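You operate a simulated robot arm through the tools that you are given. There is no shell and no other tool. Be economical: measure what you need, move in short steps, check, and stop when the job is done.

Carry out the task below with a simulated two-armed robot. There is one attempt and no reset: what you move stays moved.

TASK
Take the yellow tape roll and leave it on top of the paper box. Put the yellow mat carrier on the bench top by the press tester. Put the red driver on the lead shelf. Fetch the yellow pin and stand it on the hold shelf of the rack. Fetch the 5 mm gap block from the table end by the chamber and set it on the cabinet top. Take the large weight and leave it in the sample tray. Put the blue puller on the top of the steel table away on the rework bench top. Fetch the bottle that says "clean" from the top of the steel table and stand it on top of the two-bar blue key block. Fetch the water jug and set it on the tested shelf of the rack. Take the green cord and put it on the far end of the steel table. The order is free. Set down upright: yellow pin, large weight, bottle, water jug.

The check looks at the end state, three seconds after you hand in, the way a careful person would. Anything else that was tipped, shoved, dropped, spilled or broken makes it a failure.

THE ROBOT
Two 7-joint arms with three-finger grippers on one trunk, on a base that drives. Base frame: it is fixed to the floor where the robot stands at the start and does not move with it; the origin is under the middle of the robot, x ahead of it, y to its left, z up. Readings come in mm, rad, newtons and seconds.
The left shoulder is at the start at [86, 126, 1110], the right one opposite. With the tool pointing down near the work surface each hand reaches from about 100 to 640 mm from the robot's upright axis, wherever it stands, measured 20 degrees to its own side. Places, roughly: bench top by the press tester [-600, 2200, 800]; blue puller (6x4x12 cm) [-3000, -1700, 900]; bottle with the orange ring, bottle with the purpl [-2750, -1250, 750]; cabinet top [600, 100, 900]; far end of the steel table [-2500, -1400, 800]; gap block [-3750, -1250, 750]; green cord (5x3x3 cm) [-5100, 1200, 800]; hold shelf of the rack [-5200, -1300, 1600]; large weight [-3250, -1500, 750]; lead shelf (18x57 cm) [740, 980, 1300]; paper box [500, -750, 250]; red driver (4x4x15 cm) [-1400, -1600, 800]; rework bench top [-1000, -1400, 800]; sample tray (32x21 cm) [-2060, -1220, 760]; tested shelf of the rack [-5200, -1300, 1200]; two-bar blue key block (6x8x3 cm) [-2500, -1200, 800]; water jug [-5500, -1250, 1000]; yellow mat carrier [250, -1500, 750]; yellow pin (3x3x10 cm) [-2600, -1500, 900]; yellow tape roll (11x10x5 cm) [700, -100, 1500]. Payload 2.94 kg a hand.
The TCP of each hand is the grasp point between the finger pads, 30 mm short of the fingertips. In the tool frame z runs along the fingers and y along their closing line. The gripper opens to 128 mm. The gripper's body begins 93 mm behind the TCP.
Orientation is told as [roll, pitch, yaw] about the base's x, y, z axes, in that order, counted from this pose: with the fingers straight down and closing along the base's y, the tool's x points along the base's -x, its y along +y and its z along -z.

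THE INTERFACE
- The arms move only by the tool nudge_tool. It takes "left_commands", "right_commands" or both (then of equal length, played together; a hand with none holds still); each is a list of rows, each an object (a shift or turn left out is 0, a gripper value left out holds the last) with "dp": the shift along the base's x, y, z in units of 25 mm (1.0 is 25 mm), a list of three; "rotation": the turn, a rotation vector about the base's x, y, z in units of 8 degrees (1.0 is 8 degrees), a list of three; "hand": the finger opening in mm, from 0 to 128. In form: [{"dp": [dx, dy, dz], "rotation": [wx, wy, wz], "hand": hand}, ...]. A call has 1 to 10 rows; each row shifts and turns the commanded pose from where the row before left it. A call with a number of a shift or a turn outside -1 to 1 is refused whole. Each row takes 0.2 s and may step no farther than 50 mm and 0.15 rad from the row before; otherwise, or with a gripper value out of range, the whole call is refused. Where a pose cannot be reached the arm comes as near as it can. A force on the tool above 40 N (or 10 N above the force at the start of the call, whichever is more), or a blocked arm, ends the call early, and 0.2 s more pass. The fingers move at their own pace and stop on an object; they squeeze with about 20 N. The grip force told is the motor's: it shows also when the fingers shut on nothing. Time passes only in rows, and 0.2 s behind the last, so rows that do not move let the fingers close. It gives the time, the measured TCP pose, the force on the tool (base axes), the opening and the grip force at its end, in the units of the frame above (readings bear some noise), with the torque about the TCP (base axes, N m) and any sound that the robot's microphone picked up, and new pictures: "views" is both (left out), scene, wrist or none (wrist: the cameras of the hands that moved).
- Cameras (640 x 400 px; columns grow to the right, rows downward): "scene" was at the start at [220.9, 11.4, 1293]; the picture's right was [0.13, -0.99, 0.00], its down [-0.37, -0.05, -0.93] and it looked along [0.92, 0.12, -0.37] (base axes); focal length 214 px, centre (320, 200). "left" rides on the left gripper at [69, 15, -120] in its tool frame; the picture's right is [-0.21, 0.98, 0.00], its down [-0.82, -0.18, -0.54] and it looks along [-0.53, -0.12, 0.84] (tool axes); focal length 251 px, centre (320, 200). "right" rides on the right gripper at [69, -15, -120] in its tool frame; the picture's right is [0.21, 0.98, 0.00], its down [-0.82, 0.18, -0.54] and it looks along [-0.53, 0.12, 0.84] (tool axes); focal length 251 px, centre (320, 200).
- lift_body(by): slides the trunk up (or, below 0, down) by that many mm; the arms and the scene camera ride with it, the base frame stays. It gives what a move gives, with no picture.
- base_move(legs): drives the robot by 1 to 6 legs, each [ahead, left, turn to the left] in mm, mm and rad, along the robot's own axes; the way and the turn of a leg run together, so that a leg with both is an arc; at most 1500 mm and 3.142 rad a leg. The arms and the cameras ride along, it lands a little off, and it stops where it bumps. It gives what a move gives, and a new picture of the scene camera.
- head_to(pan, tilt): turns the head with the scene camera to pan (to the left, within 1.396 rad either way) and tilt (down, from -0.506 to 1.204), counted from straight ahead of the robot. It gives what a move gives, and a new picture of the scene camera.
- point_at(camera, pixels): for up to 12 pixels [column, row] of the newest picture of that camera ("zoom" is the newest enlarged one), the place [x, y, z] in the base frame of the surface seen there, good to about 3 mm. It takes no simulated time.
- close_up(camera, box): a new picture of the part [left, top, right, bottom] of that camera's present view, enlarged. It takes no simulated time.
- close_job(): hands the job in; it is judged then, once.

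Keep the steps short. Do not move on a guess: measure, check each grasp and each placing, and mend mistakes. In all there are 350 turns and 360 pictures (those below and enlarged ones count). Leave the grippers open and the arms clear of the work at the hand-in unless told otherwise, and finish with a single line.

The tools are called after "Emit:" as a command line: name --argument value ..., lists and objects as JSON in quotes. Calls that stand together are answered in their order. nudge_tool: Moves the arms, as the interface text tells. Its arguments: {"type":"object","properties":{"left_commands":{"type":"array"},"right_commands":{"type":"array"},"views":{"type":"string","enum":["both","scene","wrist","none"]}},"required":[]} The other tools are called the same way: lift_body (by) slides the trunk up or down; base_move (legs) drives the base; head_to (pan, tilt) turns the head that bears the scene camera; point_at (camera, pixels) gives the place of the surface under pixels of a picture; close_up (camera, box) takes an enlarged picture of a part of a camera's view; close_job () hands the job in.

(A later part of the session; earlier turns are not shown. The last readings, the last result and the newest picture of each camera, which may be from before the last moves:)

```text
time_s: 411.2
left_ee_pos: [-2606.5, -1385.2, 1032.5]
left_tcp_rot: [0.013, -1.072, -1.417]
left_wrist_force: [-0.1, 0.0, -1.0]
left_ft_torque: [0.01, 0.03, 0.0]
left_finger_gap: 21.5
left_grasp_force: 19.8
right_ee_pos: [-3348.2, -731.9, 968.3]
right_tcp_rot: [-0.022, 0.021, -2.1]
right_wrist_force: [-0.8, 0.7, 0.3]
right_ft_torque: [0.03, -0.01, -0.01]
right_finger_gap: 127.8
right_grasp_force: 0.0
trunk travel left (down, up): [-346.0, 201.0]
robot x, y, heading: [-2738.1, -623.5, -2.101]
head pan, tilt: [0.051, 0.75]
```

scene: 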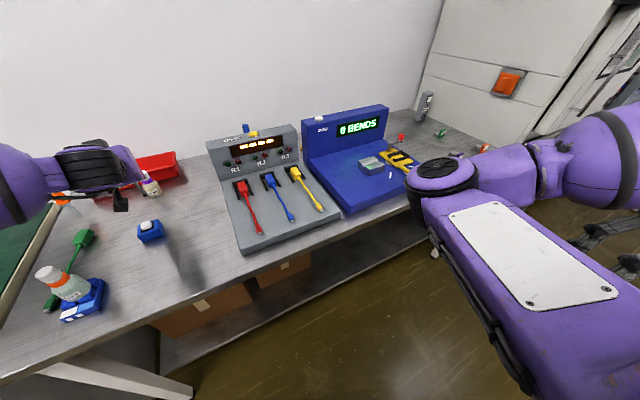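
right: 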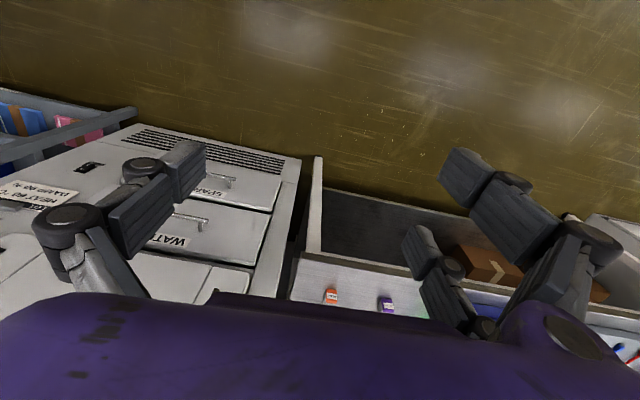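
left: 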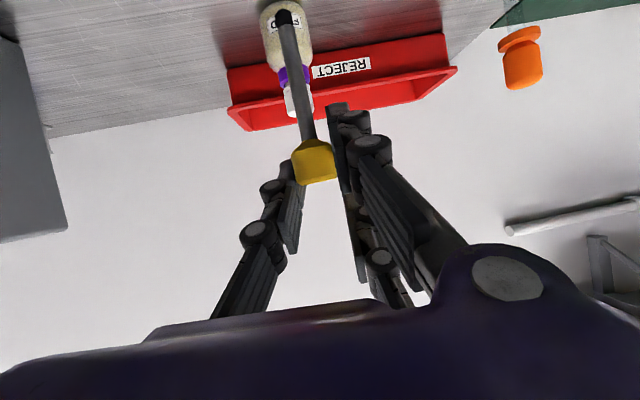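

Pin is vertical in the grip. Raise the trunk, tuck the right hand inward, and drive to the rack.

Emit:
lift_body --by 201

Emit:
base_move --legs '[[-350, 0, 0]]'

Emit:
nudge_tool --left_commands '[{"dp": [0, 0.6, 0.5]}, {"dp": [0, 0.6, 0.5]}, {"dp": [0, 0.6, 0.5]}, {"dp": [0, 0.6, 0.5]}, {"dp": [0, 0.6, 0.5]}, {"dp": [0, 0.6, 0.5]}, {"dp": [0, 0.6, 0.5]}, {"dp": [0, 0.6, 0.5]}, {"dp": [0, 0.6, 0.5]}]' --right_commands '[{"dp": [0.9, -0.68, 0]}, {"dp": [0.9, -0.68, 0]}, {"dp": [0.9, -0.68, 0]}, {"dp": [0.9, -0.68, 0]}, {"dp": [0.9, -0.68, 0]}, {"dp": [0.9, -0.68, 0]}, {"dp": [0.9, -0.68, 0]}, {"dp": [0.9, -0.68, 0]}, {"dp": [0.9, -0.68, 0]}]' --views "scene"

```text
time_s: 413.4
left_ee_pos: [-2607.6, -1386.6, 1230.1]
left_tcp_rot: [0.017, -1.071, -1.421]
left_wrist_force: [0.5, -0.4, -0.5]
left_ft_torque: [-0.05, -0.05, 0.03]
left_finger_gap: 21.1
left_grasp_force: 20.0
right_ee_pos: [-3349.0, -733.0, 1168.2]
right_tcp_rot: [-0.022, 0.022, -2.101]
right_wrist_force: [0.8, -1.2, -0.3]
right_ft_torque: [0.04, -0.03, 0.0]
right_finger_gap: 128.1
right_grasp_force: 0.1
trunk travel left (down, up): [-547.0, 0.0]
robot x, y, heading: [-2732.8, -625.8, -2.103]
head pan, tilt: [0.051, 0.75]
```

```text
time_s: 415.7
left_ee_pos: [-2429.0, -1086.3, 1231.1]
left_tcp_rot: [0.014, -1.069, -1.409]
left_wrist_force: [-0.4, -0.2, -0.6]
left_ft_torque: [0.0, 0.02, 0.02]
left_finger_gap: 20.6
left_grasp_force: 20.2
right_ee_pos: [-3173.9, -440.7, 1170.0]
right_tcp_rot: [-0.02, 0.021, -2.091]
right_wrist_force: [-0.3, 0.1, 0.1]
right_ft_torque: [-0.01, -0.03, -0.01]
right_finger_gap: 127.8
right_grasp_force: 0.0
trunk travel left (down, up): [-547.0, 0.0]
robot x, y, heading: [-2561.4, -325.7, -2.089]
head pan, tilt: [0.051, 0.75]
```

scene: 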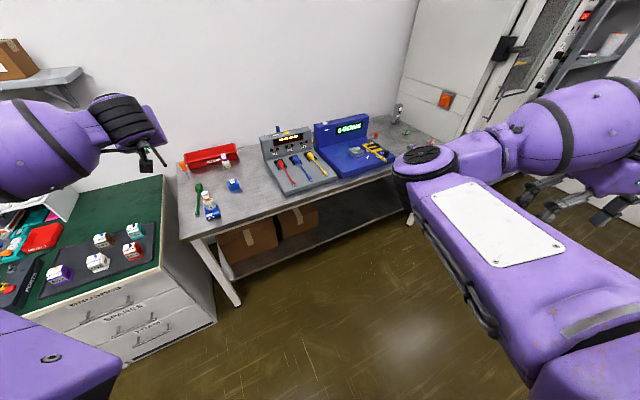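

```text
time_s: 417.7
left_ee_pos: [-2427.3, -950.7, 1346.0]
left_tcp_rot: [0.014, -1.072, -1.409]
left_wrist_force: [0.8, -0.1, 0.0]
left_ft_torque: [0.0, -0.03, -0.01]
left_finger_gap: 20.9
left_grasp_force: 19.8
right_ee_pos: [-3011.2, -573.3, 1174.3]
right_tcp_rot: [-0.019, 0.022, -2.092]
right_wrist_force: [-0.3, -0.2, -0.6]
right_ft_torque: [-0.01, -0.01, -0.02]
right_finger_gap: 128.1
right_grasp_force: 0.1
right hand out of reach, approached as far as the arm can: row 8, 9
trunk travel left (down, up): [-547.0, 0.0]
robot x, y, heading: [-2563.4, -327.1, -2.094]
head pan, tilt: [0.051, 0.75]
```

scene: 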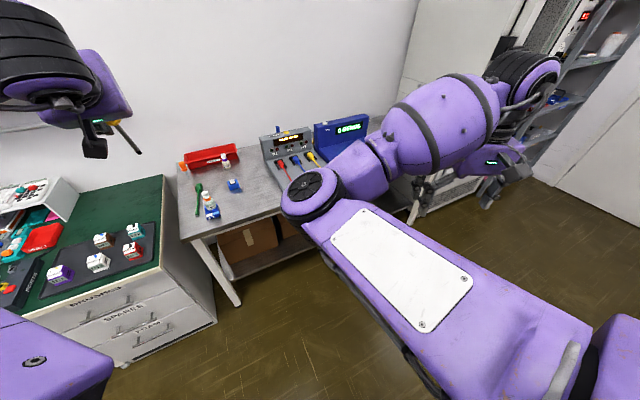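

Emit:
close_up --camera "left" --box '[220, 0, 440, 220]'

Emit:
point_at --camera "zoom" --pixels '[[250, 60], [262, 120], [270, 180], [280, 260], [285, 300]]'

```text
1.82 times, centred on (330, 110) of left
```

zoom: 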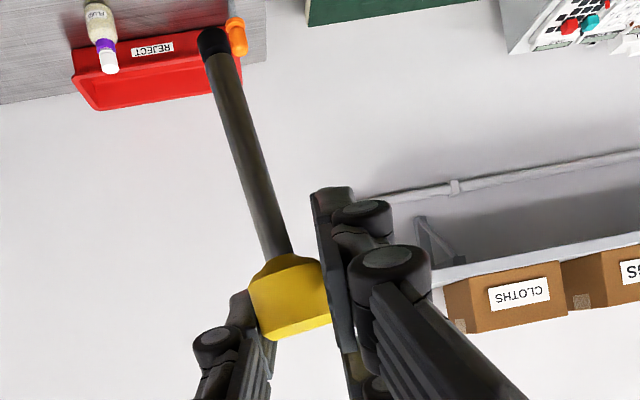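

```text
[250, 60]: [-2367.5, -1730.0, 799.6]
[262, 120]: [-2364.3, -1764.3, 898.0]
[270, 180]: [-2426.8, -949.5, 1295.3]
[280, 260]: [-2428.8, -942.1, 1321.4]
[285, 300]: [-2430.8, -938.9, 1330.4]
```

Emit:
point_at --camera "zoom" --pixels '[[212, 42], [222, 80], [235, 120], [250, 165], [268, 220], [275, 250], [290, 280]]'

```text
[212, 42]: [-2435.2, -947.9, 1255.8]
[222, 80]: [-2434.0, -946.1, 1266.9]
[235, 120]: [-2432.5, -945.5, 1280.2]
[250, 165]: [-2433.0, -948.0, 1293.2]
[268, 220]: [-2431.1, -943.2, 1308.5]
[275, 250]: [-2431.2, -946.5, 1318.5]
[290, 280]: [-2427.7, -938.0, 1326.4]
```

Pin tilts ~3.6° now; I'll correct that before placing. Drive to the rack.

Emit:
base_move --legs '[[0, 0, 0.19], [390, -1200, 0], [390, -1200, 0]]'

Emit:
close_up --camera "left" --box '[220, 0, 440, 220]'

```text
time_s: 439.7
left_ee_pos: [-4841.8, -889.8, 1345.4]
left_tcp_rot: [0.014, -1.072, -1.209]
left_wrist_force: [0.4, 0.2, -0.7]
left_ft_torque: [0.03, 0.0, 0.02]
left_finger_gap: 19.5
left_grasp_force: 20.2
right_ee_pos: [-5489.3, -636.4, 1174.3]
right_tcp_rot: [-0.018, 0.022, -1.89]
right_wrist_force: [0.3, 0.2, -0.2]
right_ft_torque: [0.0, -0.03, 0.02]
right_finger_gap: 128.0
right_grasp_force: 0.1
trunk travel left (down, up): [-547.0, 0.0]
robot x, y, heading: [-5096.7, -302.3, -1.892]
head pan, tilt: [0.051, 0.75]
```

scene: 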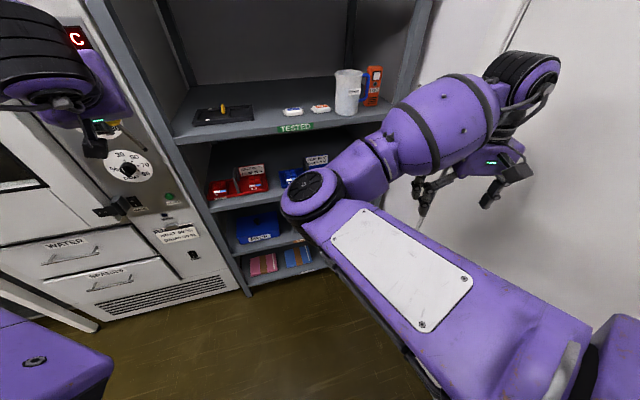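

```text
1.82 times, centred on (330, 110) of left
```

zoom: 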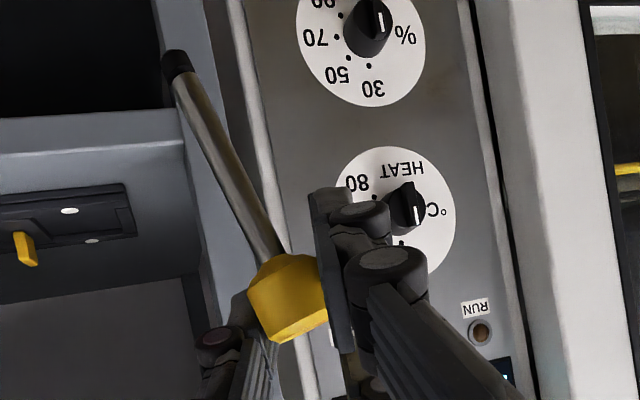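

The pin is slowly rotating in the grip. The left end of HOLD may be free and is right ahead; look quickly.

Emit:
head_to --pan 0.25 --tilt 0.0

Emit:
close_up --camera "scene" --box '[140, 80, 440, 260]'

```text
time_s: 440.8
left_ee_pos: [-4842.0, -889.8, 1345.5]
left_tcp_rot: [0.014, -1.071, -1.208]
left_wrist_force: [0.4, 0.6, -0.2]
left_ft_torque: [0.02, 0.0, 0.01]
left_finger_gap: 19.9
left_grasp_force: 20.0
right_ee_pos: [-5490.5, -636.1, 1174.6]
right_tcp_rot: [-0.018, 0.021, -1.89]
right_wrist_force: [-0.7, 0.0, 0.1]
right_ft_torque: [-0.04, 0.0, 0.03]
right_finger_gap: 127.7
right_grasp_force: 0.2
trunk travel left (down, up): [-547.0, 0.0]
robot x, y, heading: [-5098.3, -302.7, -1.893]
head pan, tilt: [0.25, 0.0]
```

scene: 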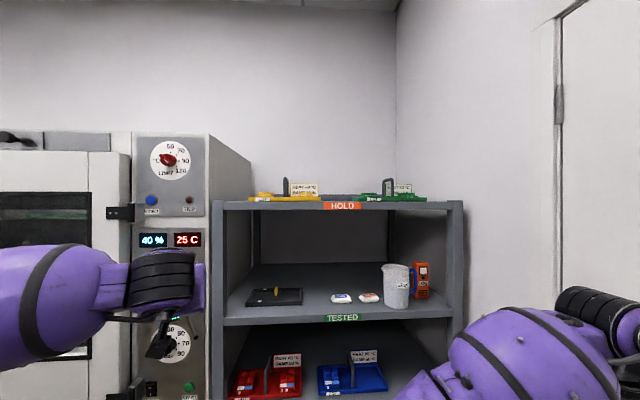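

```text
2.13 times, centred on (290, 170) of scene
```

zoom: 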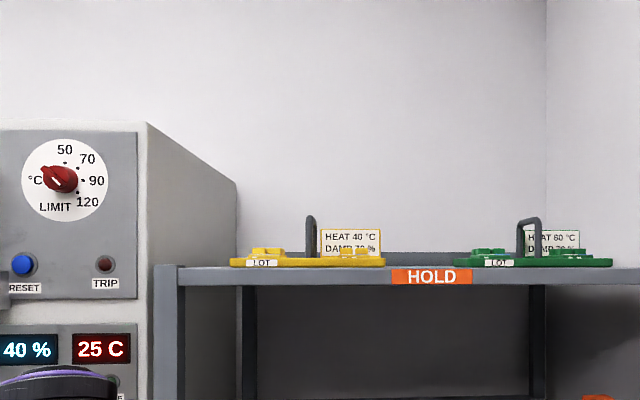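

Free strip x −4825…−4935 at the left end. Raise the pin above HOLD height.

Emit:
nudge_tool --left_commands '[{"dp": [0, 0, 1]}, {"dp": [0, 0, 1]}, {"dp": [0, 0, 1]}, {"dp": [0, 0, 1]}, {"dp": [0, 0, 1]}, {"dp": [0, 0, 1]}, {"dp": [0, 0, 1]}, {"dp": [0, 0, 1]}, {"dp": [0, 0, 1]}, {"dp": [0, 0, 1]}]' --views "none"

Emit:
nudge_tool --left_commands '[{"dp": [0, -0.5, 1]}, {"dp": [0, -0.5, 1]}, {"dp": [0, -0.5, 1]}, {"dp": [0, -0.5, 1]}]' --views "wrist"

Emit:
close_up --camera "left" --box '[220, 0, 440, 220]'

```text
time_s: 443.0
left_ee_pos: [-4842.7, -889.6, 1597.3]
left_tcp_rot: [0.013, -1.072, -1.209]
left_wrist_force: [-0.5, -0.6, -1.0]
left_ft_torque: [-0.01, -0.01, 0.0]
left_finger_gap: 19.4
left_grasp_force: 20.3
right_ee_pos: [-5490.6, -635.0, 1174.4]
right_tcp_rot: [-0.019, 0.021, -1.891]
right_wrist_force: [0.6, 0.8, 0.0]
right_ft_torque: [-0.01, -0.02, -0.05]
right_finger_gap: 128.0
right_grasp_force: 0.0
trunk travel left (down, up): [-547.0, 0.0]
robot x, y, heading: [-5100.5, -304.3, -1.891]
head pan, tilt: [0.25, 0.0]
```

```text
time_s: 444.0
left_ee_pos: [-4844.8, -939.3, 1696.0]
left_tcp_rot: [0.014, -1.072, -1.211]
left_wrist_force: [-0.5, -0.1, -0.8]
left_ft_torque: [0.0, -0.02, 0.0]
left_finger_gap: 19.6
left_grasp_force: 19.8
right_ee_pos: [-5489.8, -635.4, 1174.0]
right_tcp_rot: [-0.021, 0.024, -1.891]
right_wrist_force: [-0.4, 0.6, -0.1]
right_ft_torque: [0.04, -0.03, -0.01]
right_finger_gap: 127.9
right_grasp_force: 0.0
trunk travel left (down, up): [-547.0, 0.0]
robot x, y, heading: [-5100.3, -307.4, -1.89]
head pan, tilt: [0.25, 0.0]
```

left: 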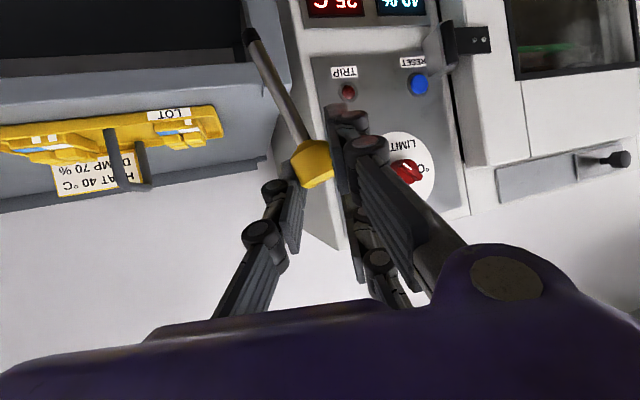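

```text
1.82 times, centred on (330, 110) of left
```

zoom: 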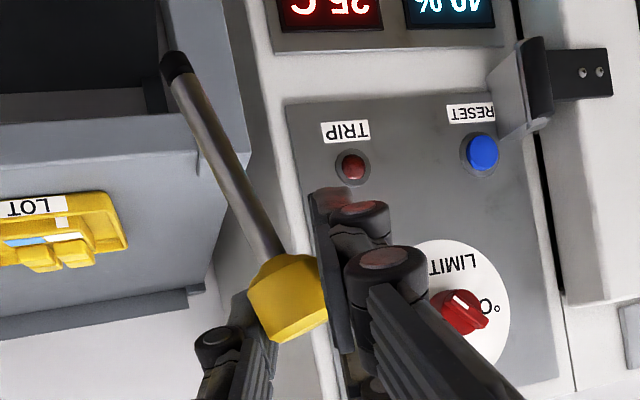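

Emit:
point_at --camera "zoom" --pixels '[[177, 68], [190, 105], [210, 145], [235, 195], [262, 240], [285, 290], [130, 250], [200, 200], [225, 150], [190, 270]]'

Emit:
point_at --camera "left" --pixels '[[225, 135], [215, 105], [255, 110], [285, 90], [240, 160], [265, 140]]'

```text
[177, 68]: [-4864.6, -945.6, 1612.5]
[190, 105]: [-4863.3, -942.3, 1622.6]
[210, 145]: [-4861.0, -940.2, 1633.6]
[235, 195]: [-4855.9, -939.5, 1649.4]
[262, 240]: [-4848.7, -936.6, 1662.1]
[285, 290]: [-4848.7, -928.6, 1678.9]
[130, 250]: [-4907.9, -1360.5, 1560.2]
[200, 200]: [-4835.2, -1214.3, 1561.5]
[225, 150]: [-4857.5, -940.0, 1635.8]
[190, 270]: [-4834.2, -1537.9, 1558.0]
```

```text
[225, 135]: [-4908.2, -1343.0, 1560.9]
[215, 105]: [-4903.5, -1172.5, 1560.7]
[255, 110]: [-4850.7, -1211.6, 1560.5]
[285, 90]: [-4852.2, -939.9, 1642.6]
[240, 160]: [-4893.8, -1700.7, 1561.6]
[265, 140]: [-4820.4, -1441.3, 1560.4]
```

Pin leans 17° (bottom toward −lateral). Rotate the tool about its approach axis to bring the pin vertical, and drive 150 mm forward.

Emit:
nudge_tool --left_commands '[{"dp": [0, 0, 0], "rotation": [0.258, -0.683, 0]}, {"dp": [0, 0, 0], "rotation": [0.258, -0.683, 0]}, {"dp": [0, 0, 0], "rotation": [0.258, -0.683, 0]}]' --views "none"

Emit:
base_move --legs '[[150, 0, 0]]'

Emit:
close_up --camera "left" --box '[220, 0, 440, 220]'

```text
time_s: 444.8
left_ee_pos: [-4842.8, -939.2, 1694.6]
left_tcp_rot: [0.598, -0.994, -1.715]
left_wrist_force: [0.2, -1.0, -1.1]
left_ft_torque: [0.01, 0.05, -0.02]
left_finger_gap: 19.3
left_grasp_force: 19.8
right_ee_pos: [-5489.1, -636.2, 1173.8]
right_tcp_rot: [-0.019, 0.022, -1.89]
right_wrist_force: [-1.1, -0.5, -0.3]
right_ft_torque: [-0.01, -0.04, 0.03]
right_finger_gap: 127.9
right_grasp_force: 0.1
trunk travel left (down, up): [-547.0, 0.0]
robot x, y, heading: [-5100.0, -305.2, -1.889]
head pan, tilt: [0.25, 0.0]
```

```text
time_s: 446.1
left_ee_pos: [-4889.1, -1078.5, 1697.9]
left_tcp_rot: [0.593, -0.999, -1.71]
left_wrist_force: [-0.2, 1.1, -0.2]
left_ft_torque: [0.02, 0.02, -0.08]
left_finger_gap: 19.5
left_grasp_force: 19.8
right_ee_pos: [-5536.7, -776.4, 1176.3]
right_tcp_rot: [-0.02, 0.016, -1.893]
right_wrist_force: [-0.4, 0.6, 0.6]
right_ft_torque: [-0.02, -0.02, 0.0]
right_finger_gap: 127.9
right_grasp_force: 0.1
trunk travel left (down, up): [-547.0, 0.0]
robot x, y, heading: [-5146.1, -447.8, -1.89]
head pan, tilt: [0.25, 0.0]
```

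scene: 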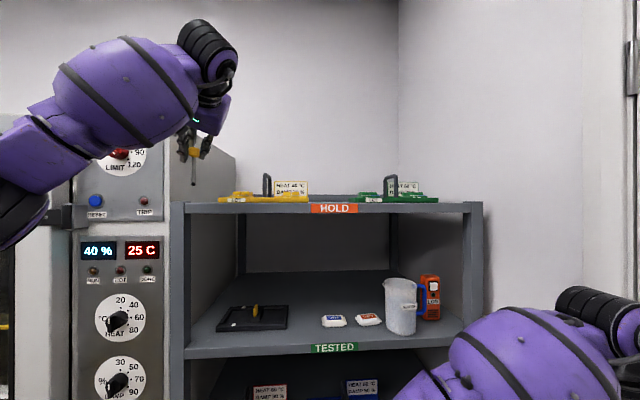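

```text
1.82 times, centred on (330, 110) of left
```

zoom: 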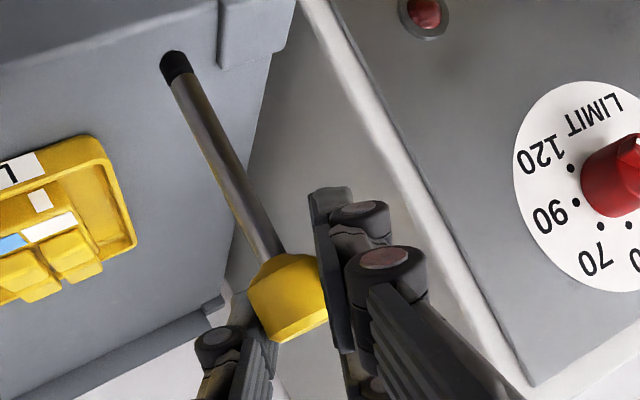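

Emit:
point_at --camera "zoom" --pixels '[[177, 68], [190, 105], [210, 145], [235, 195], [262, 240], [130, 240], [230, 130], [110, 140], [200, 280]]'

Emit:
close_up --camera "scene" --box '[150, 100, 270, 220]'

```text
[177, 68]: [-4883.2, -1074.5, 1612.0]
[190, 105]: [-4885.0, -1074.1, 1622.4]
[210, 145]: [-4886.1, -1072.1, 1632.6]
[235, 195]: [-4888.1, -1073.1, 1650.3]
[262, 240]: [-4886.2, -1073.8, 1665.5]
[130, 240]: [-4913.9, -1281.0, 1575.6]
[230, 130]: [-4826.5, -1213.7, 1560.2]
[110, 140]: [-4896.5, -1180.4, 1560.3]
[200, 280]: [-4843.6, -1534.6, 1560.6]
```

```text
3.33 times, centred on (210, 160) of scene
```

zoom: 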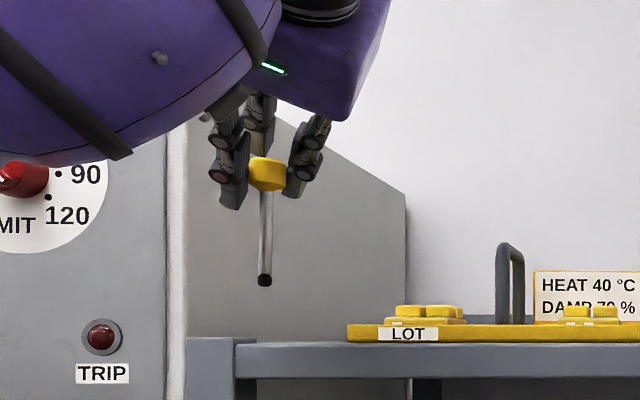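

Now ~3° over-corrected. Apply −3°, move 76 mm forward over the shelf.

Emit:
nudge_tool --left_commands '[{"dp": [0, -1, 0], "rotation": [-0.13, 0.35, 0]}, {"dp": [0, -1, 0]}, {"dp": [0, -1, -0.4]}, {"dp": [0, 0, -0.4]}]'

Emit:
close_up --camera "left" --box '[220, 0, 440, 220]'

Emit:
close_up --camera "scene" --box '[150, 100, 270, 220]'

```text
time_s: 447.1
left_ee_pos: [-4888.8, -1156.5, 1675.2]
left_tcp_rot: [0.505, -1.017, -1.636]
left_wrist_force: [-0.6, 0.4, -0.5]
left_ft_torque: [0.01, 0.0, 0.0]
left_finger_gap: 19.7
left_grasp_force: 19.9
right_ee_pos: [-5536.6, -778.8, 1175.1]
right_tcp_rot: [-0.019, 0.021, -1.892]
right_wrist_force: [0.0, -0.1, 0.9]
right_ft_torque: [-0.01, 0.0, -0.03]
right_finger_gap: 128.3
right_grasp_force: 0.1
trunk travel left (down, up): [-547.0, 0.0]
robot x, y, heading: [-5145.7, -447.0, -1.89]
head pan, tilt: [0.25, 0.0]
```

scene: 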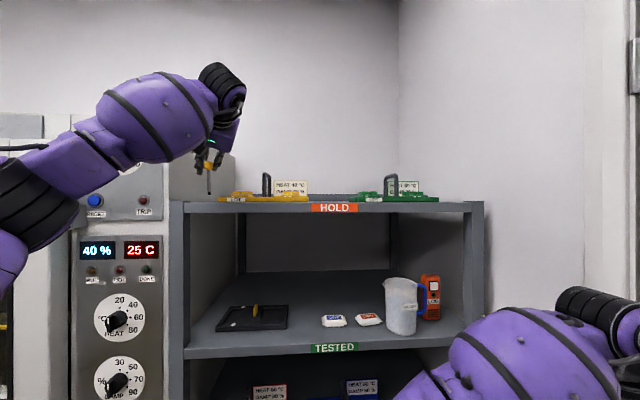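
left: 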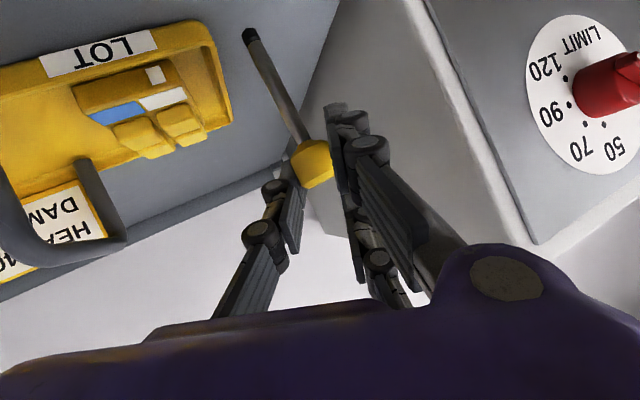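

```text
1.82 times, centred on (330, 110) of left
```

zoom: 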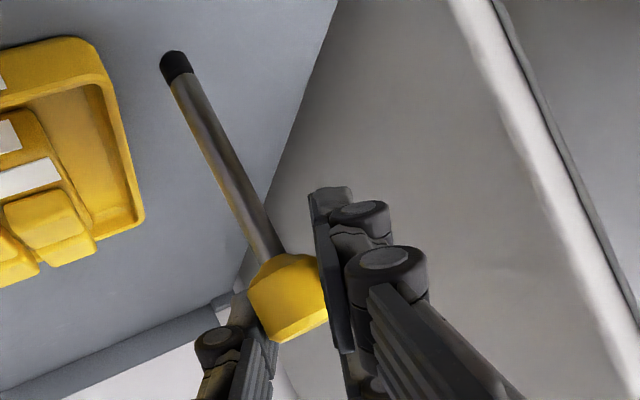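

```text
3.33 times, centred on (210, 160) of scene
```

zoom: 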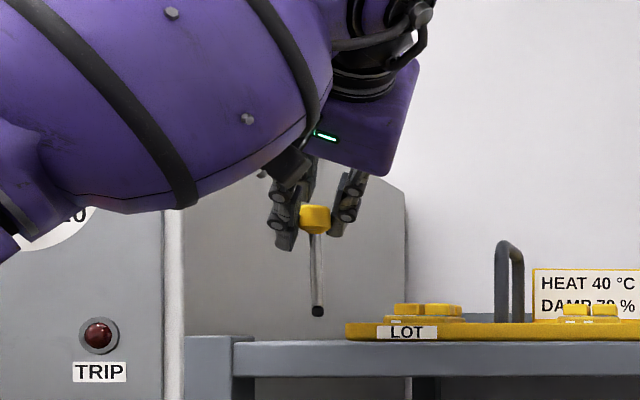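

Emit:
point_at --camera "left" --pixels '[[251, 38], [260, 60], [270, 80], [280, 100], [290, 120], [297, 133]]'

Emit:
point_at --camera "zoom" --pixels '[[318, 310], [317, 290], [316, 265], [315, 245]]'

```text
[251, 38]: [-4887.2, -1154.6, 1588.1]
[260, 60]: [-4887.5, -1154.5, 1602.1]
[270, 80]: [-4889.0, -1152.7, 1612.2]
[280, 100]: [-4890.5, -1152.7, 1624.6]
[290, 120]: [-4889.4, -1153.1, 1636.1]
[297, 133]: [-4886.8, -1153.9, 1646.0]
```

```text
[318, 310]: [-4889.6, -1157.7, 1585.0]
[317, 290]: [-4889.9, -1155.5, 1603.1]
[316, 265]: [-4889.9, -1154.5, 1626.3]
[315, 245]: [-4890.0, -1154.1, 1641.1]
```

Nearly vertical (≈2° toward −y). Correct +2° about x and lower to TCP ≈1655.

Emit:
nudge_tool --left_commands '[{"dp": [0, 0, -0.3], "rotation": [0.25, 0, 0]}, {"dp": [0, 0, -0.3]}, {"dp": [0, 0, -0.15]}]' --views "none"

Emit:
close_up --camera "scene" --box '[180, 140, 240, 210]'

```text
time_s: 447.9
left_ee_pos: [-4890.3, -1157.9, 1656.0]
left_tcp_rot: [0.505, -0.981, -1.635]
left_wrist_force: [0.3, 0.3, -0.1]
left_ft_torque: [-0.01, 0.0, 0.0]
left_finger_gap: 19.8
left_grasp_force: 20.0
right_ee_pos: [-5536.6, -778.8, 1174.8]
right_tcp_rot: [-0.018, 0.021, -1.891]
right_wrist_force: [0.2, -0.3, 0.2]
right_ft_torque: [0.02, -0.01, 0.03]
right_finger_gap: 127.9
right_grasp_force: 0.0
trunk travel left (down, up): [-547.0, 0.0]
robot x, y, heading: [-5144.2, -449.1, -1.887]
head pan, tilt: [0.25, 0.0]
```

```text
5.71 times, centred on (210, 175) of scene
```

zoom: 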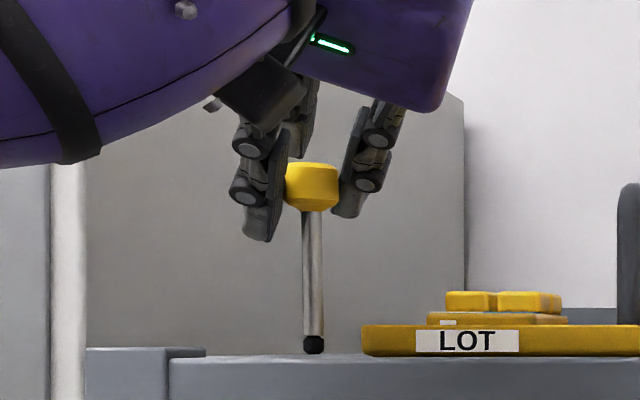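

Emit:
nudge_tool --left_commands '[{"dp": [0, 0, -0.06]}, {"dp": [0, 0, -0.06]}, {"dp": [0, 0, 0]}]' --views "none"

Emit:
close_up --camera "scene" --box '[180, 140, 240, 210]'

```text
time_s: 448.8
left_ee_pos: [-4890.1, -1157.3, 1655.3]
left_tcp_rot: [0.502, -0.984, -1.635]
left_wrist_force: [0.7, -2.2, 7.7]
left_ft_torque: [-0.21, -0.14, -0.01]
left_finger_gap: 19.7
left_grasp_force: 20.0
right_ee_pos: [-5536.9, -778.8, 1176.4]
right_tcp_rot: [-0.02, 0.02, -1.892]
right_wrist_force: [0.2, 0.3, 0.1]
right_ft_torque: [0.0, 0.0, -0.02]
right_finger_gap: 127.9
right_grasp_force: 0.0
trunk travel left (down, up): [-547.0, 0.0]
robot x, y, heading: [-5152.1, -449.4, -1.891]
head pan, tilt: [0.25, 0.0]
```

```text
5.71 times, centred on (210, 175) of scene
```

zoom: 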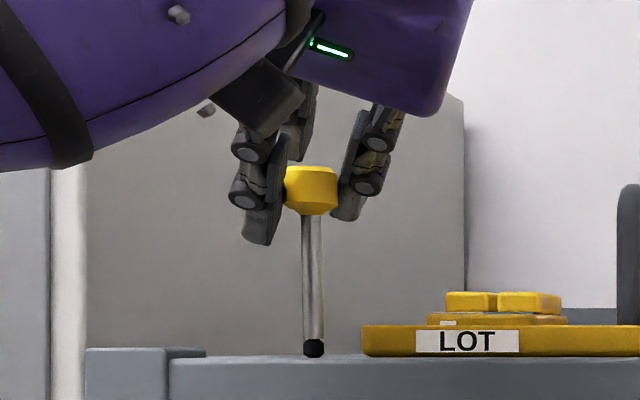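

Contact made and the pin is upright. Release slowly.

Emit:
nudge_tool --left_commands '[{"dp": [0, 0, 0.03]}, {"hand": 23}, {"hand": 26}, {"hand": 30}, {"hand": 36}]' --views "none"

Emit:
close_up --camera "scene" --box '[180, 140, 240, 210]'

```text
time_s: 449.9
left_ee_pos: [-4889.6, -1156.6, 1655.5]
left_tcp_rot: [0.505, -0.981, -1.633]
left_wrist_force: [-0.3, 0.3, -0.4]
left_ft_torque: [0.04, 0.05, -0.01]
left_finger_gap: 36.1
left_grasp_force: 0.1
right_ee_pos: [-5537.2, -779.5, 1174.2]
right_tcp_rot: [-0.02, 0.021, -1.892]
right_wrist_force: [1.1, -0.5, -1.0]
right_ft_torque: [-0.02, -0.03, 0.01]
right_finger_gap: 128.2
right_grasp_force: 0.0
trunk travel left (down, up): [-547.0, 0.0]
robot x, y, heading: [-5147.6, -446.4, -1.893]
head pan, tilt: [0.25, 0.0]
```

```text
5.71 times, centred on (210, 175) of scene
```

zoom: 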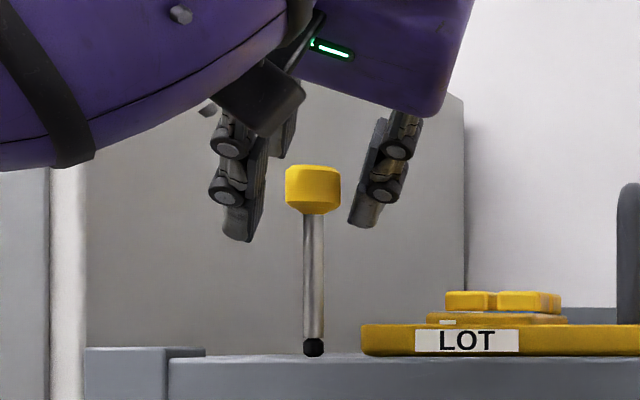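

The pin stands by itself. Retreat along the tool axis.

Emit:
nudge_tool --left_commands '[{"dp": [-0.15, 0.41, 0.24]}, {"dp": [-0.15, 0.41, 0.24]}, {"dp": [-0.31, 0.82, 0.48]}, {"dp": [-0.31, 0.82, 0.48]}, {"dp": [-0.2, 0.9, 0.3]}, {"dp": [-0.2, 0.9, 0]}, {"dp": [-0.2, 0.9, 0]}]' --views "none"

Emit:
close_up --camera "scene" --box '[170, 140, 330, 230]'

```text
time_s: 451.6
left_ee_pos: [-4928.3, -1026.0, 1698.7]
left_tcp_rot: [0.502, -0.983, -1.636]
left_wrist_force: [0.0, 0.5, 0.2]
left_ft_torque: [-0.04, 0.0, -0.04]
left_finger_gap: 36.0
left_grasp_force: 0.1
right_ee_pos: [-5537.3, -777.1, 1175.4]
right_tcp_rot: [-0.02, 0.019, -1.892]
right_wrist_force: [0.6, 0.4, 0.2]
right_ft_torque: [-0.01, -0.01, 0.01]
right_finger_gap: 128.0
right_grasp_force: 0.1
trunk travel left (down, up): [-547.0, 0.0]
robot x, y, heading: [-5149.2, -448.1, -1.886]
head pan, tilt: [0.25, 0.0]
```

```text
4.00 times, centred on (250, 185) of scene
```

zoom: 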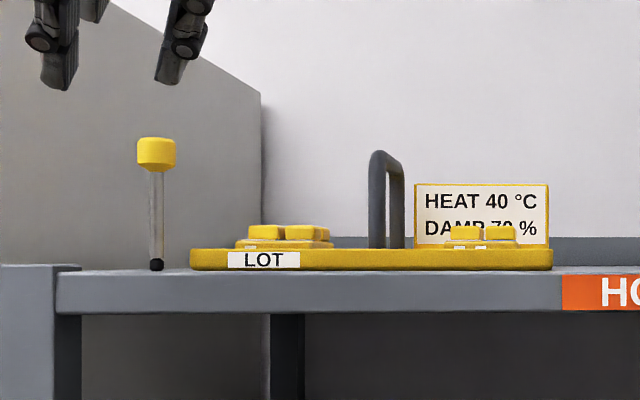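

Pin done. Back off, restore the left hand and lower the trunk.

Emit:
base_move --legs '[[-350, 0, 0]]'

Emit:
nudge_tool --left_commands '[{"dp": [0, 0, -0.5], "rotation": [-0.32, 0.85, 0]}, {"dp": [0, 0, -0.5], "rotation": [-0.32, 0.85, 0]}, {"dp": [0, 0, -1], "rotation": [0.898, 0.339, 0], "hand": 128}, {"dp": [0, 0, -1], "rotation": [0.898, 0.339, 0]}, {"dp": [0, 0, -1], "rotation": [0.898, 0.339, 0]}, {"dp": [0, 0, -1], "rotation": [0.898, 0.339, 0]}, {"dp": [0, 0, -1], "rotation": [0.898, 0.339, 0]}, {"dp": [0, 0, -1], "rotation": [0.898, 0.339, 0]}, {"dp": [0, 0, -1], "rotation": [0.898, 0.339, 0]}, {"dp": [0, 0, -1], "rotation": [0.898, 0.339, 0]}]' --views "none"

```text
time_s: 453.8
left_ee_pos: [-4818.6, -701.1, 1694.9]
left_tcp_rot: [0.504, -0.977, -1.635]
left_wrist_force: [0.3, -0.5, 0.2]
left_ft_torque: [0.02, 0.0, 0.03]
left_finger_gap: 35.7
left_grasp_force: 0.0
right_ee_pos: [-5426.6, -450.3, 1172.7]
right_tcp_rot: [-0.019, 0.023, -1.891]
right_wrist_force: [-0.4, 0.1, 0.0]
right_ft_torque: [0.01, 0.02, -0.01]
right_finger_gap: 128.1
right_grasp_force: 0.0
trunk travel left (down, up): [-547.0, 0.0]
robot x, y, heading: [-5036.8, -118.1, -1.896]
head pan, tilt: [0.25, 0.0]
```

scene: 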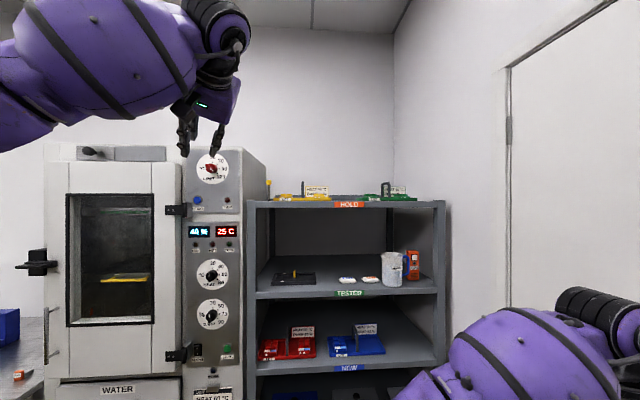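

```text
time_s: 456.0
left_ee_pos: [-4817.9, -698.9, 1471.7]
left_tcp_rot: [0.013, 0.035, -1.224]
left_wrist_force: [0.2, 0.3, 0.1]
left_ft_torque: [0.02, -0.01, -0.01]
left_finger_gap: 128.0
left_grasp_force: 0.0
right_ee_pos: [-5426.1, -449.9, 1173.4]
right_tcp_rot: [-0.017, 0.023, -1.89]
right_wrist_force: [0.1, -0.5, 0.0]
right_ft_torque: [0.0, -0.01, 0.0]
right_finger_gap: 128.1
right_grasp_force: 0.1
trunk travel left (down, up): [-547.0, 0.0]
robot x, y, heading: [-5038.7, -117.1, -1.893]
head pan, tilt: [0.25, 0.0]
```

Emit:
nudge_tool --left_commands '[{"dp": [0, 0, -1], "rotation": [0, 0, -0.9]}, {"dp": [0, 0, -1], "rotation": [0, 0, -0.9]}, {"dp": [0, 0, -1], "rotation": [0, 0, -0.9]}, {"dp": [0, 0, -1], "rotation": [0, 0, -0.9]}, {"dp": [0, 0, -1], "rotation": [0, 0, -0.9]}, {"dp": [0, 0.5, -1]}, {"dp": [0, 0.5, -1]}, {"dp": [0, 0.5, -1]}]' --views "none"

Emit:
lift_body --by -200

Emit:
base_move --legs '[[0, 0, 0.32], [300, 1400, 0]]'

```text
time_s: 457.8
left_ee_pos: [-4818.7, -661.0, 1273.1]
left_tcp_rot: [0.013, 0.032, -1.852]
left_wrist_force: [0.0, 0.4, 0.1]
left_ft_torque: [0.01, 0.03, -0.02]
left_finger_gap: 128.1
left_grasp_force: 0.0
right_ee_pos: [-5425.7, -448.1, 1175.6]
right_tcp_rot: [-0.02, 0.021, -1.89]
right_wrist_force: [-0.2, -0.1, 0.4]
right_ft_torque: [0.0, 0.03, 0.03]
right_finger_gap: 127.9
right_grasp_force: 0.1
trunk travel left (down, up): [-547.0, 0.0]
robot x, y, heading: [-5036.4, -118.9, -1.888]
head pan, tilt: [0.25, 0.0]
```

```text
time_s: 460.0
left_ee_pos: [-4818.8, -659.8, 1073.2]
left_tcp_rot: [0.014, 0.031, -1.851]
left_wrist_force: [1.6, -0.1, -0.8]
left_ft_torque: [0.02, 0.02, -0.01]
left_finger_gap: 127.9
left_grasp_force: 0.1
right_ee_pos: [-5427.1, -448.3, 973.8]
right_tcp_rot: [-0.017, 0.02, -1.89]
right_wrist_force: [-0.1, -0.3, -0.2]
right_ft_torque: [0.02, 0.01, -0.03]
right_finger_gap: 127.9
right_grasp_force: 0.0
trunk travel left (down, up): [-347.0, 200.0]
robot x, y, heading: [-5035.6, -119.1, -1.891]
head pan, tilt: [0.25, 0.0]
```

```text
time_s: 473.5
left_ee_pos: [-3255.2, -862.4, 1072.8]
left_tcp_rot: [0.014, 0.034, -1.53]
left_wrist_force: [-0.4, 0.5, -0.5]
left_ft_torque: [0.01, -0.03, 0.0]
left_finger_gap: 128.4
left_grasp_force: 0.0
right_ee_pos: [-3900.3, -853.8, 974.0]
right_tcp_rot: [-0.019, 0.021, -1.571]
right_wrist_force: [1.0, 0.1, -0.5]
right_ft_torque: [0.04, 0.02, -0.02]
right_finger_gap: 127.9
right_grasp_force: 0.0
trunk travel left (down, up): [-347.0, 200.0]
robot x, y, heading: [-3635.3, -414.8, -1.569]
head pan, tilt: [0.25, 0.0]
```

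scene: 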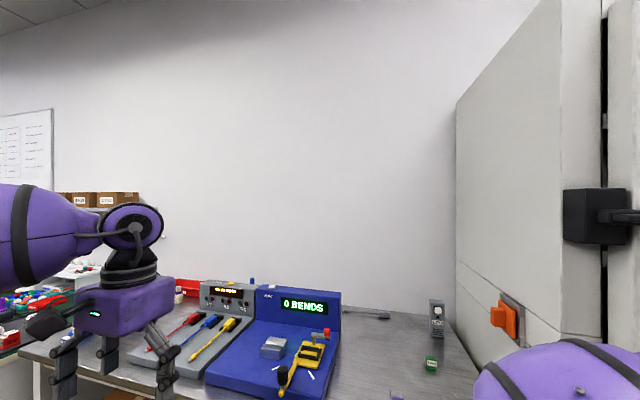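

Emit:
head_to --pan 0.0 --tilt 0.75

Emit:
close_up --camera "scene" --box '[300, 60, 480, 230]'

```text
time_s: 474.6
left_ee_pos: [-3255.5, -861.1, 1073.3]
left_tcp_rot: [0.014, 0.033, -1.531]
left_wrist_force: [0.2, 0.1, 0.3]
left_ft_torque: [0.05, -0.01, -0.01]
left_finger_gap: 128.1
left_grasp_force: 0.0
right_ee_pos: [-3901.3, -854.0, 974.0]
right_tcp_rot: [-0.019, 0.021, -1.567]
right_wrist_force: [0.0, 0.1, 0.4]
right_ft_torque: [0.01, 0.0, 0.01]
right_finger_gap: 127.8
right_grasp_force: 0.0
trunk travel left (down, up): [-347.0, 200.0]
robot x, y, heading: [-3632.3, -416.0, -1.569]
head pan, tilt: [0.0, 0.75]
```

scene: 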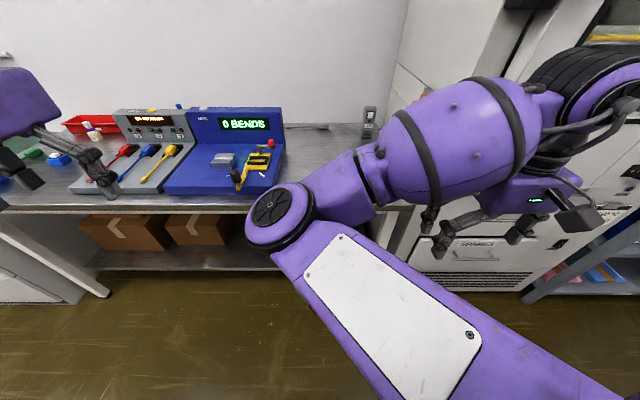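

```text
2.35 times, centred on (390, 145) of scene
```

zoom: 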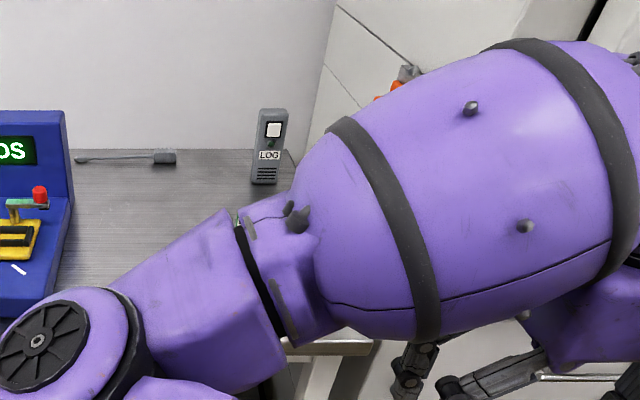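

The right arm blocks the view; shift the base right and look left.

Emit:
base_move --legs '[[150, -190, 0]]'

Emit:
head_to --pan 0.55 --tilt 0.75

```text
time_s: 476.9
left_ee_pos: [-3445.5, -1012.7, 1073.1]
left_tcp_rot: [0.013, 0.034, -1.531]
left_wrist_force: [1.0, 0.3, -1.0]
left_ft_torque: [0.03, -0.03, -0.03]
left_finger_gap: 127.9
left_grasp_force: 0.0
right_ee_pos: [-4090.1, -1003.7, 973.9]
right_tcp_rot: [-0.02, 0.021, -1.568]
right_wrist_force: [-0.5, -0.6, -0.7]
right_ft_torque: [0.04, 0.01, -0.01]
right_finger_gap: 127.9
right_grasp_force: 0.1
trunk travel left (down, up): [-347.0, 200.0]
robot x, y, heading: [-3826.4, -561.9, -1.567]
head pan, tilt: [0.0, 0.75]
```

scene: 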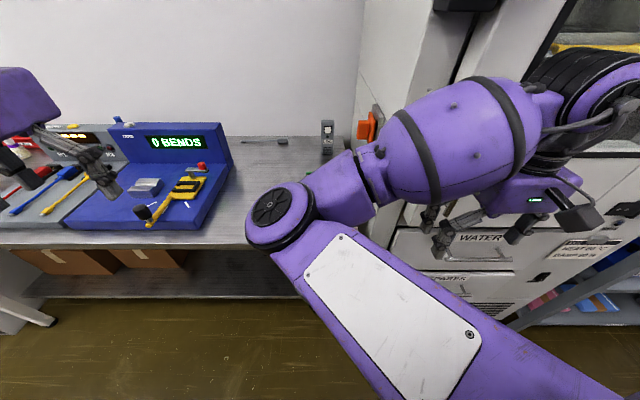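

```text
time_s: 477.8
left_ee_pos: [-3446.6, -1011.4, 1072.7]
left_tcp_rot: [0.014, 0.031, -1.53]
left_wrist_force: [0.1, -0.1, 0.2]
left_ft_torque: [0.02, 0.02, 0.01]
left_finger_gap: 128.1
left_grasp_force: 0.1
right_ee_pos: [-4090.5, -1003.4, 974.3]
right_tcp_rot: [-0.018, 0.021, -1.569]
right_wrist_force: [1.0, 0.7, -0.6]
right_ft_torque: [0.03, 0.02, -0.01]
right_finger_gap: 128.1
right_grasp_force: 0.1
trunk travel left (down, up): [-347.0, 200.0]
robot x, y, heading: [-3822.6, -565.9, -1.57]
head pan, tilt: [0.55, 0.75]
```

scene: 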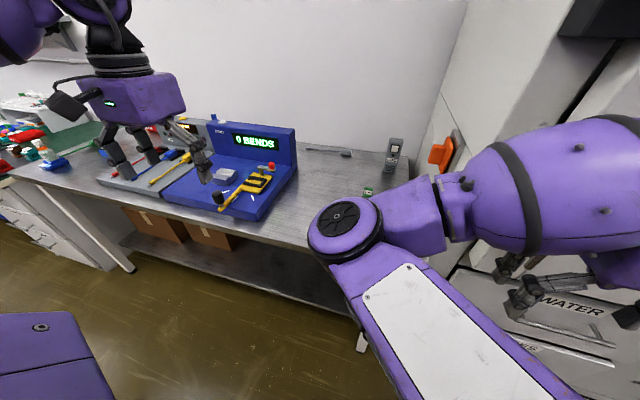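

Pull the right hand back beside the robot to clear the view.

Emit:
nudge_tool --right_commands '[{"dp": [-0.4, 1, 0.5]}, {"dp": [-0.4, 1, 0.5]}, {"dp": [-0.4, 1, 0.5]}, {"dp": [-0.4, 1, 0.5]}, {"dp": [-0.4, 1, 0]}, {"dp": [-0.4, 1, 0]}, {"dp": [-0.4, 1, 0]}, {"dp": [-0.4, 1, 0]}, {"dp": [-0.4, 1, 0]}, {"dp": [-0.4, 1, 0]}]' --views "scene"

```text
time_s: 480.2
left_ee_pos: [-3425.3, -1002.0, 1073.5]
left_tcp_rot: [0.006, 0.028, -1.517]
left_wrist_force: [0.3, 1.2, -0.2]
left_ft_torque: [-0.05, -0.02, 0.01]
left_finger_gap: 128.1
left_grasp_force: 0.0
right_ee_pos: [-4196.5, -799.5, 1065.5]
right_tcp_rot: [-0.024, 0.029, -1.515]
right_wrist_force: [0.0, -0.3, -0.2]
right_ft_torque: [0.01, -0.04, 0.01]
right_finger_gap: 128.0
right_grasp_force: 0.0
right hand out of reach, approached as far as the arm can: row 5, 6, 7, 8, 9, 10
trunk travel left (down, up): [-347.0, 200.0]
robot x, y, heading: [-3820.0, -564.7, -1.554]
head pan, tilt: [0.55, 0.75]
stopped in row 10 (right hand): the arm was blocked; the commanded pose is now the measured one
```

scene: 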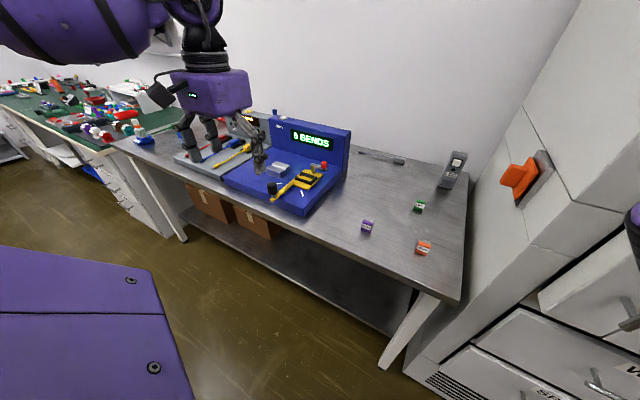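

Emit:
close_up --camera "scene" --box '[350, 190, 450, 265]'

Emit:
point_at --camera "zoom" --pixels '[[437, 95], [437, 85], [410, 80], [460, 82], [437, 112], [110, 220], [475, 360]]'

```text
5.33 times, centred on (400, 228) of scene
```

zoom: 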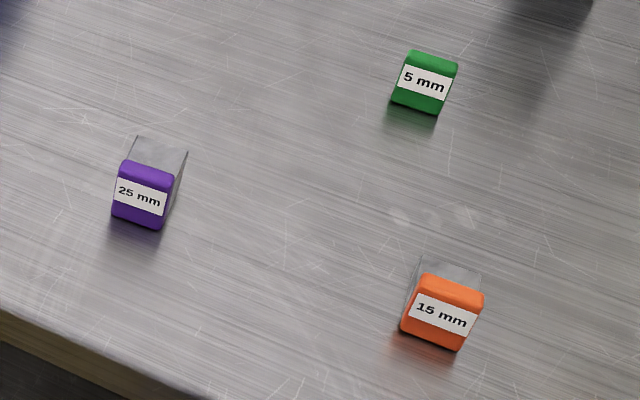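

```text
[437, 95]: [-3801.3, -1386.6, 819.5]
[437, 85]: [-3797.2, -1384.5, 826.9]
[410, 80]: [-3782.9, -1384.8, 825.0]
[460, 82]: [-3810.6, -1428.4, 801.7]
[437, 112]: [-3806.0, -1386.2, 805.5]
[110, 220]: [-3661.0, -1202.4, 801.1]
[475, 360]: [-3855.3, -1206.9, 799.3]
```

Emit:
close_up --camera "scene" --box '[220, 100, 420, 230]'

Emit:
point_at --camera "scene" --pixels '[[277, 167], [270, 172], [284, 172], [274, 112], [382, 156], [365, 152], [400, 161]]'

```text
3.08 times, centred on (320, 165) of scene
```

zoom: 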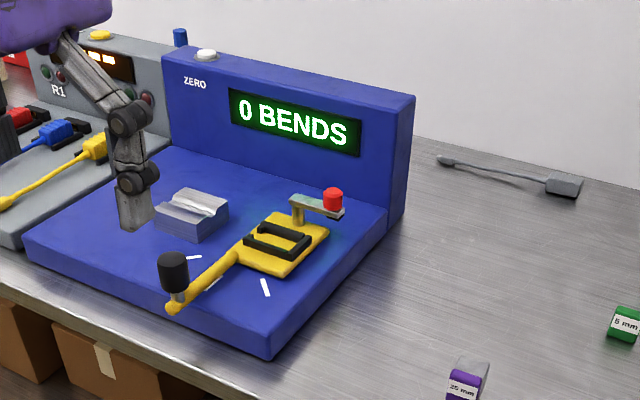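

```text
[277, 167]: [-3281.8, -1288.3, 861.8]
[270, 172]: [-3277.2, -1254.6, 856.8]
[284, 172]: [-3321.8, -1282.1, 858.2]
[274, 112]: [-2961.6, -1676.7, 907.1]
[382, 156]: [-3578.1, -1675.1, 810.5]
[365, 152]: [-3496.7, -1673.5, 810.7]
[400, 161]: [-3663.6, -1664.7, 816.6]
```

The silver block is a fixture. The large weight may be behind the BENDS tester; I raise the left hand and use its camera to look there.

Emit:
base_move --legs '[[190, 370, 0]]'

Emit:
nudge_tool --left_commands '[{"dp": [-0.8, -0.6, 0.6]}, {"dp": [-0.8, -0.6, 0.6]}, {"dp": [-0.8, -0.6, 0.6]}, {"dp": [-0.8, -0.6, 0.6]}, {"dp": [-0.8, -0.6, 0.6]}, {"dp": [-0.8, -0.6, 0.4]}, {"dp": [-0.8, -0.6, 0]}, {"dp": [-0.8, -0.6, 0]}]' --views "wrist"

```text
time_s: 484.1
left_ee_pos: [-3063.7, -1194.7, 1073.1]
left_tcp_rot: [0.014, 0.033, -1.521]
left_wrist_force: [0.7, 0.0, 0.5]
left_ft_torque: [-0.02, 0.02, 0.05]
left_finger_gap: 127.8
left_grasp_force: 0.0
right_ee_pos: [-3835.1, -985.9, 1059.8]
right_tcp_rot: [-0.014, 0.032, -1.533]
right_wrist_force: [0.6, -0.5, 0.4]
right_ft_torque: [0.02, 0.03, -0.01]
right_finger_gap: 128.1
right_grasp_force: 0.0
trunk travel left (down, up): [-347.0, 200.0]
robot x, y, heading: [-3447.3, -749.5, -1.563]
head pan, tilt: [0.55, 0.75]
```

scene: 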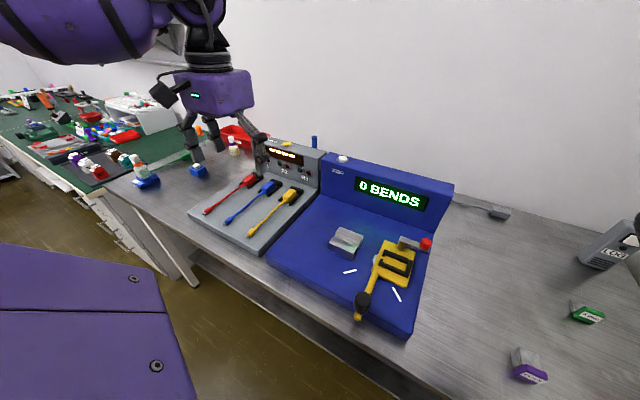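

```text
time_s: 485.9
left_ee_pos: [-3226.2, -1315.3, 1158.0]
left_tcp_rot: [0.013, 0.032, -1.519]
left_wrist_force: [0.1, -0.5, 0.3]
left_ft_torque: [0.01, -0.05, 0.0]
left_finger_gap: 128.1
left_grasp_force: 0.0
right_ee_pos: [-3836.1, -985.1, 1059.5]
right_tcp_rot: [-0.014, 0.03, -1.532]
right_wrist_force: [-0.5, -0.1, -0.2]
right_ft_torque: [-0.01, -0.03, 0.01]
right_finger_gap: 128.2
right_grasp_force: 0.0
trunk travel left (down, up): [-347.0, 200.0]
robot x, y, heading: [-3446.4, -750.5, -1.559]
head pan, tilt: [0.55, 0.75]
```

left: 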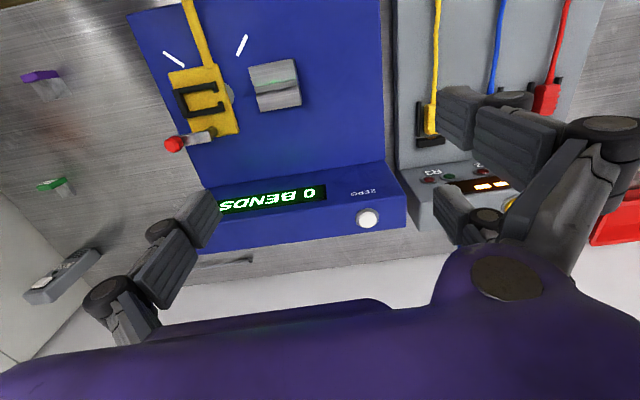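

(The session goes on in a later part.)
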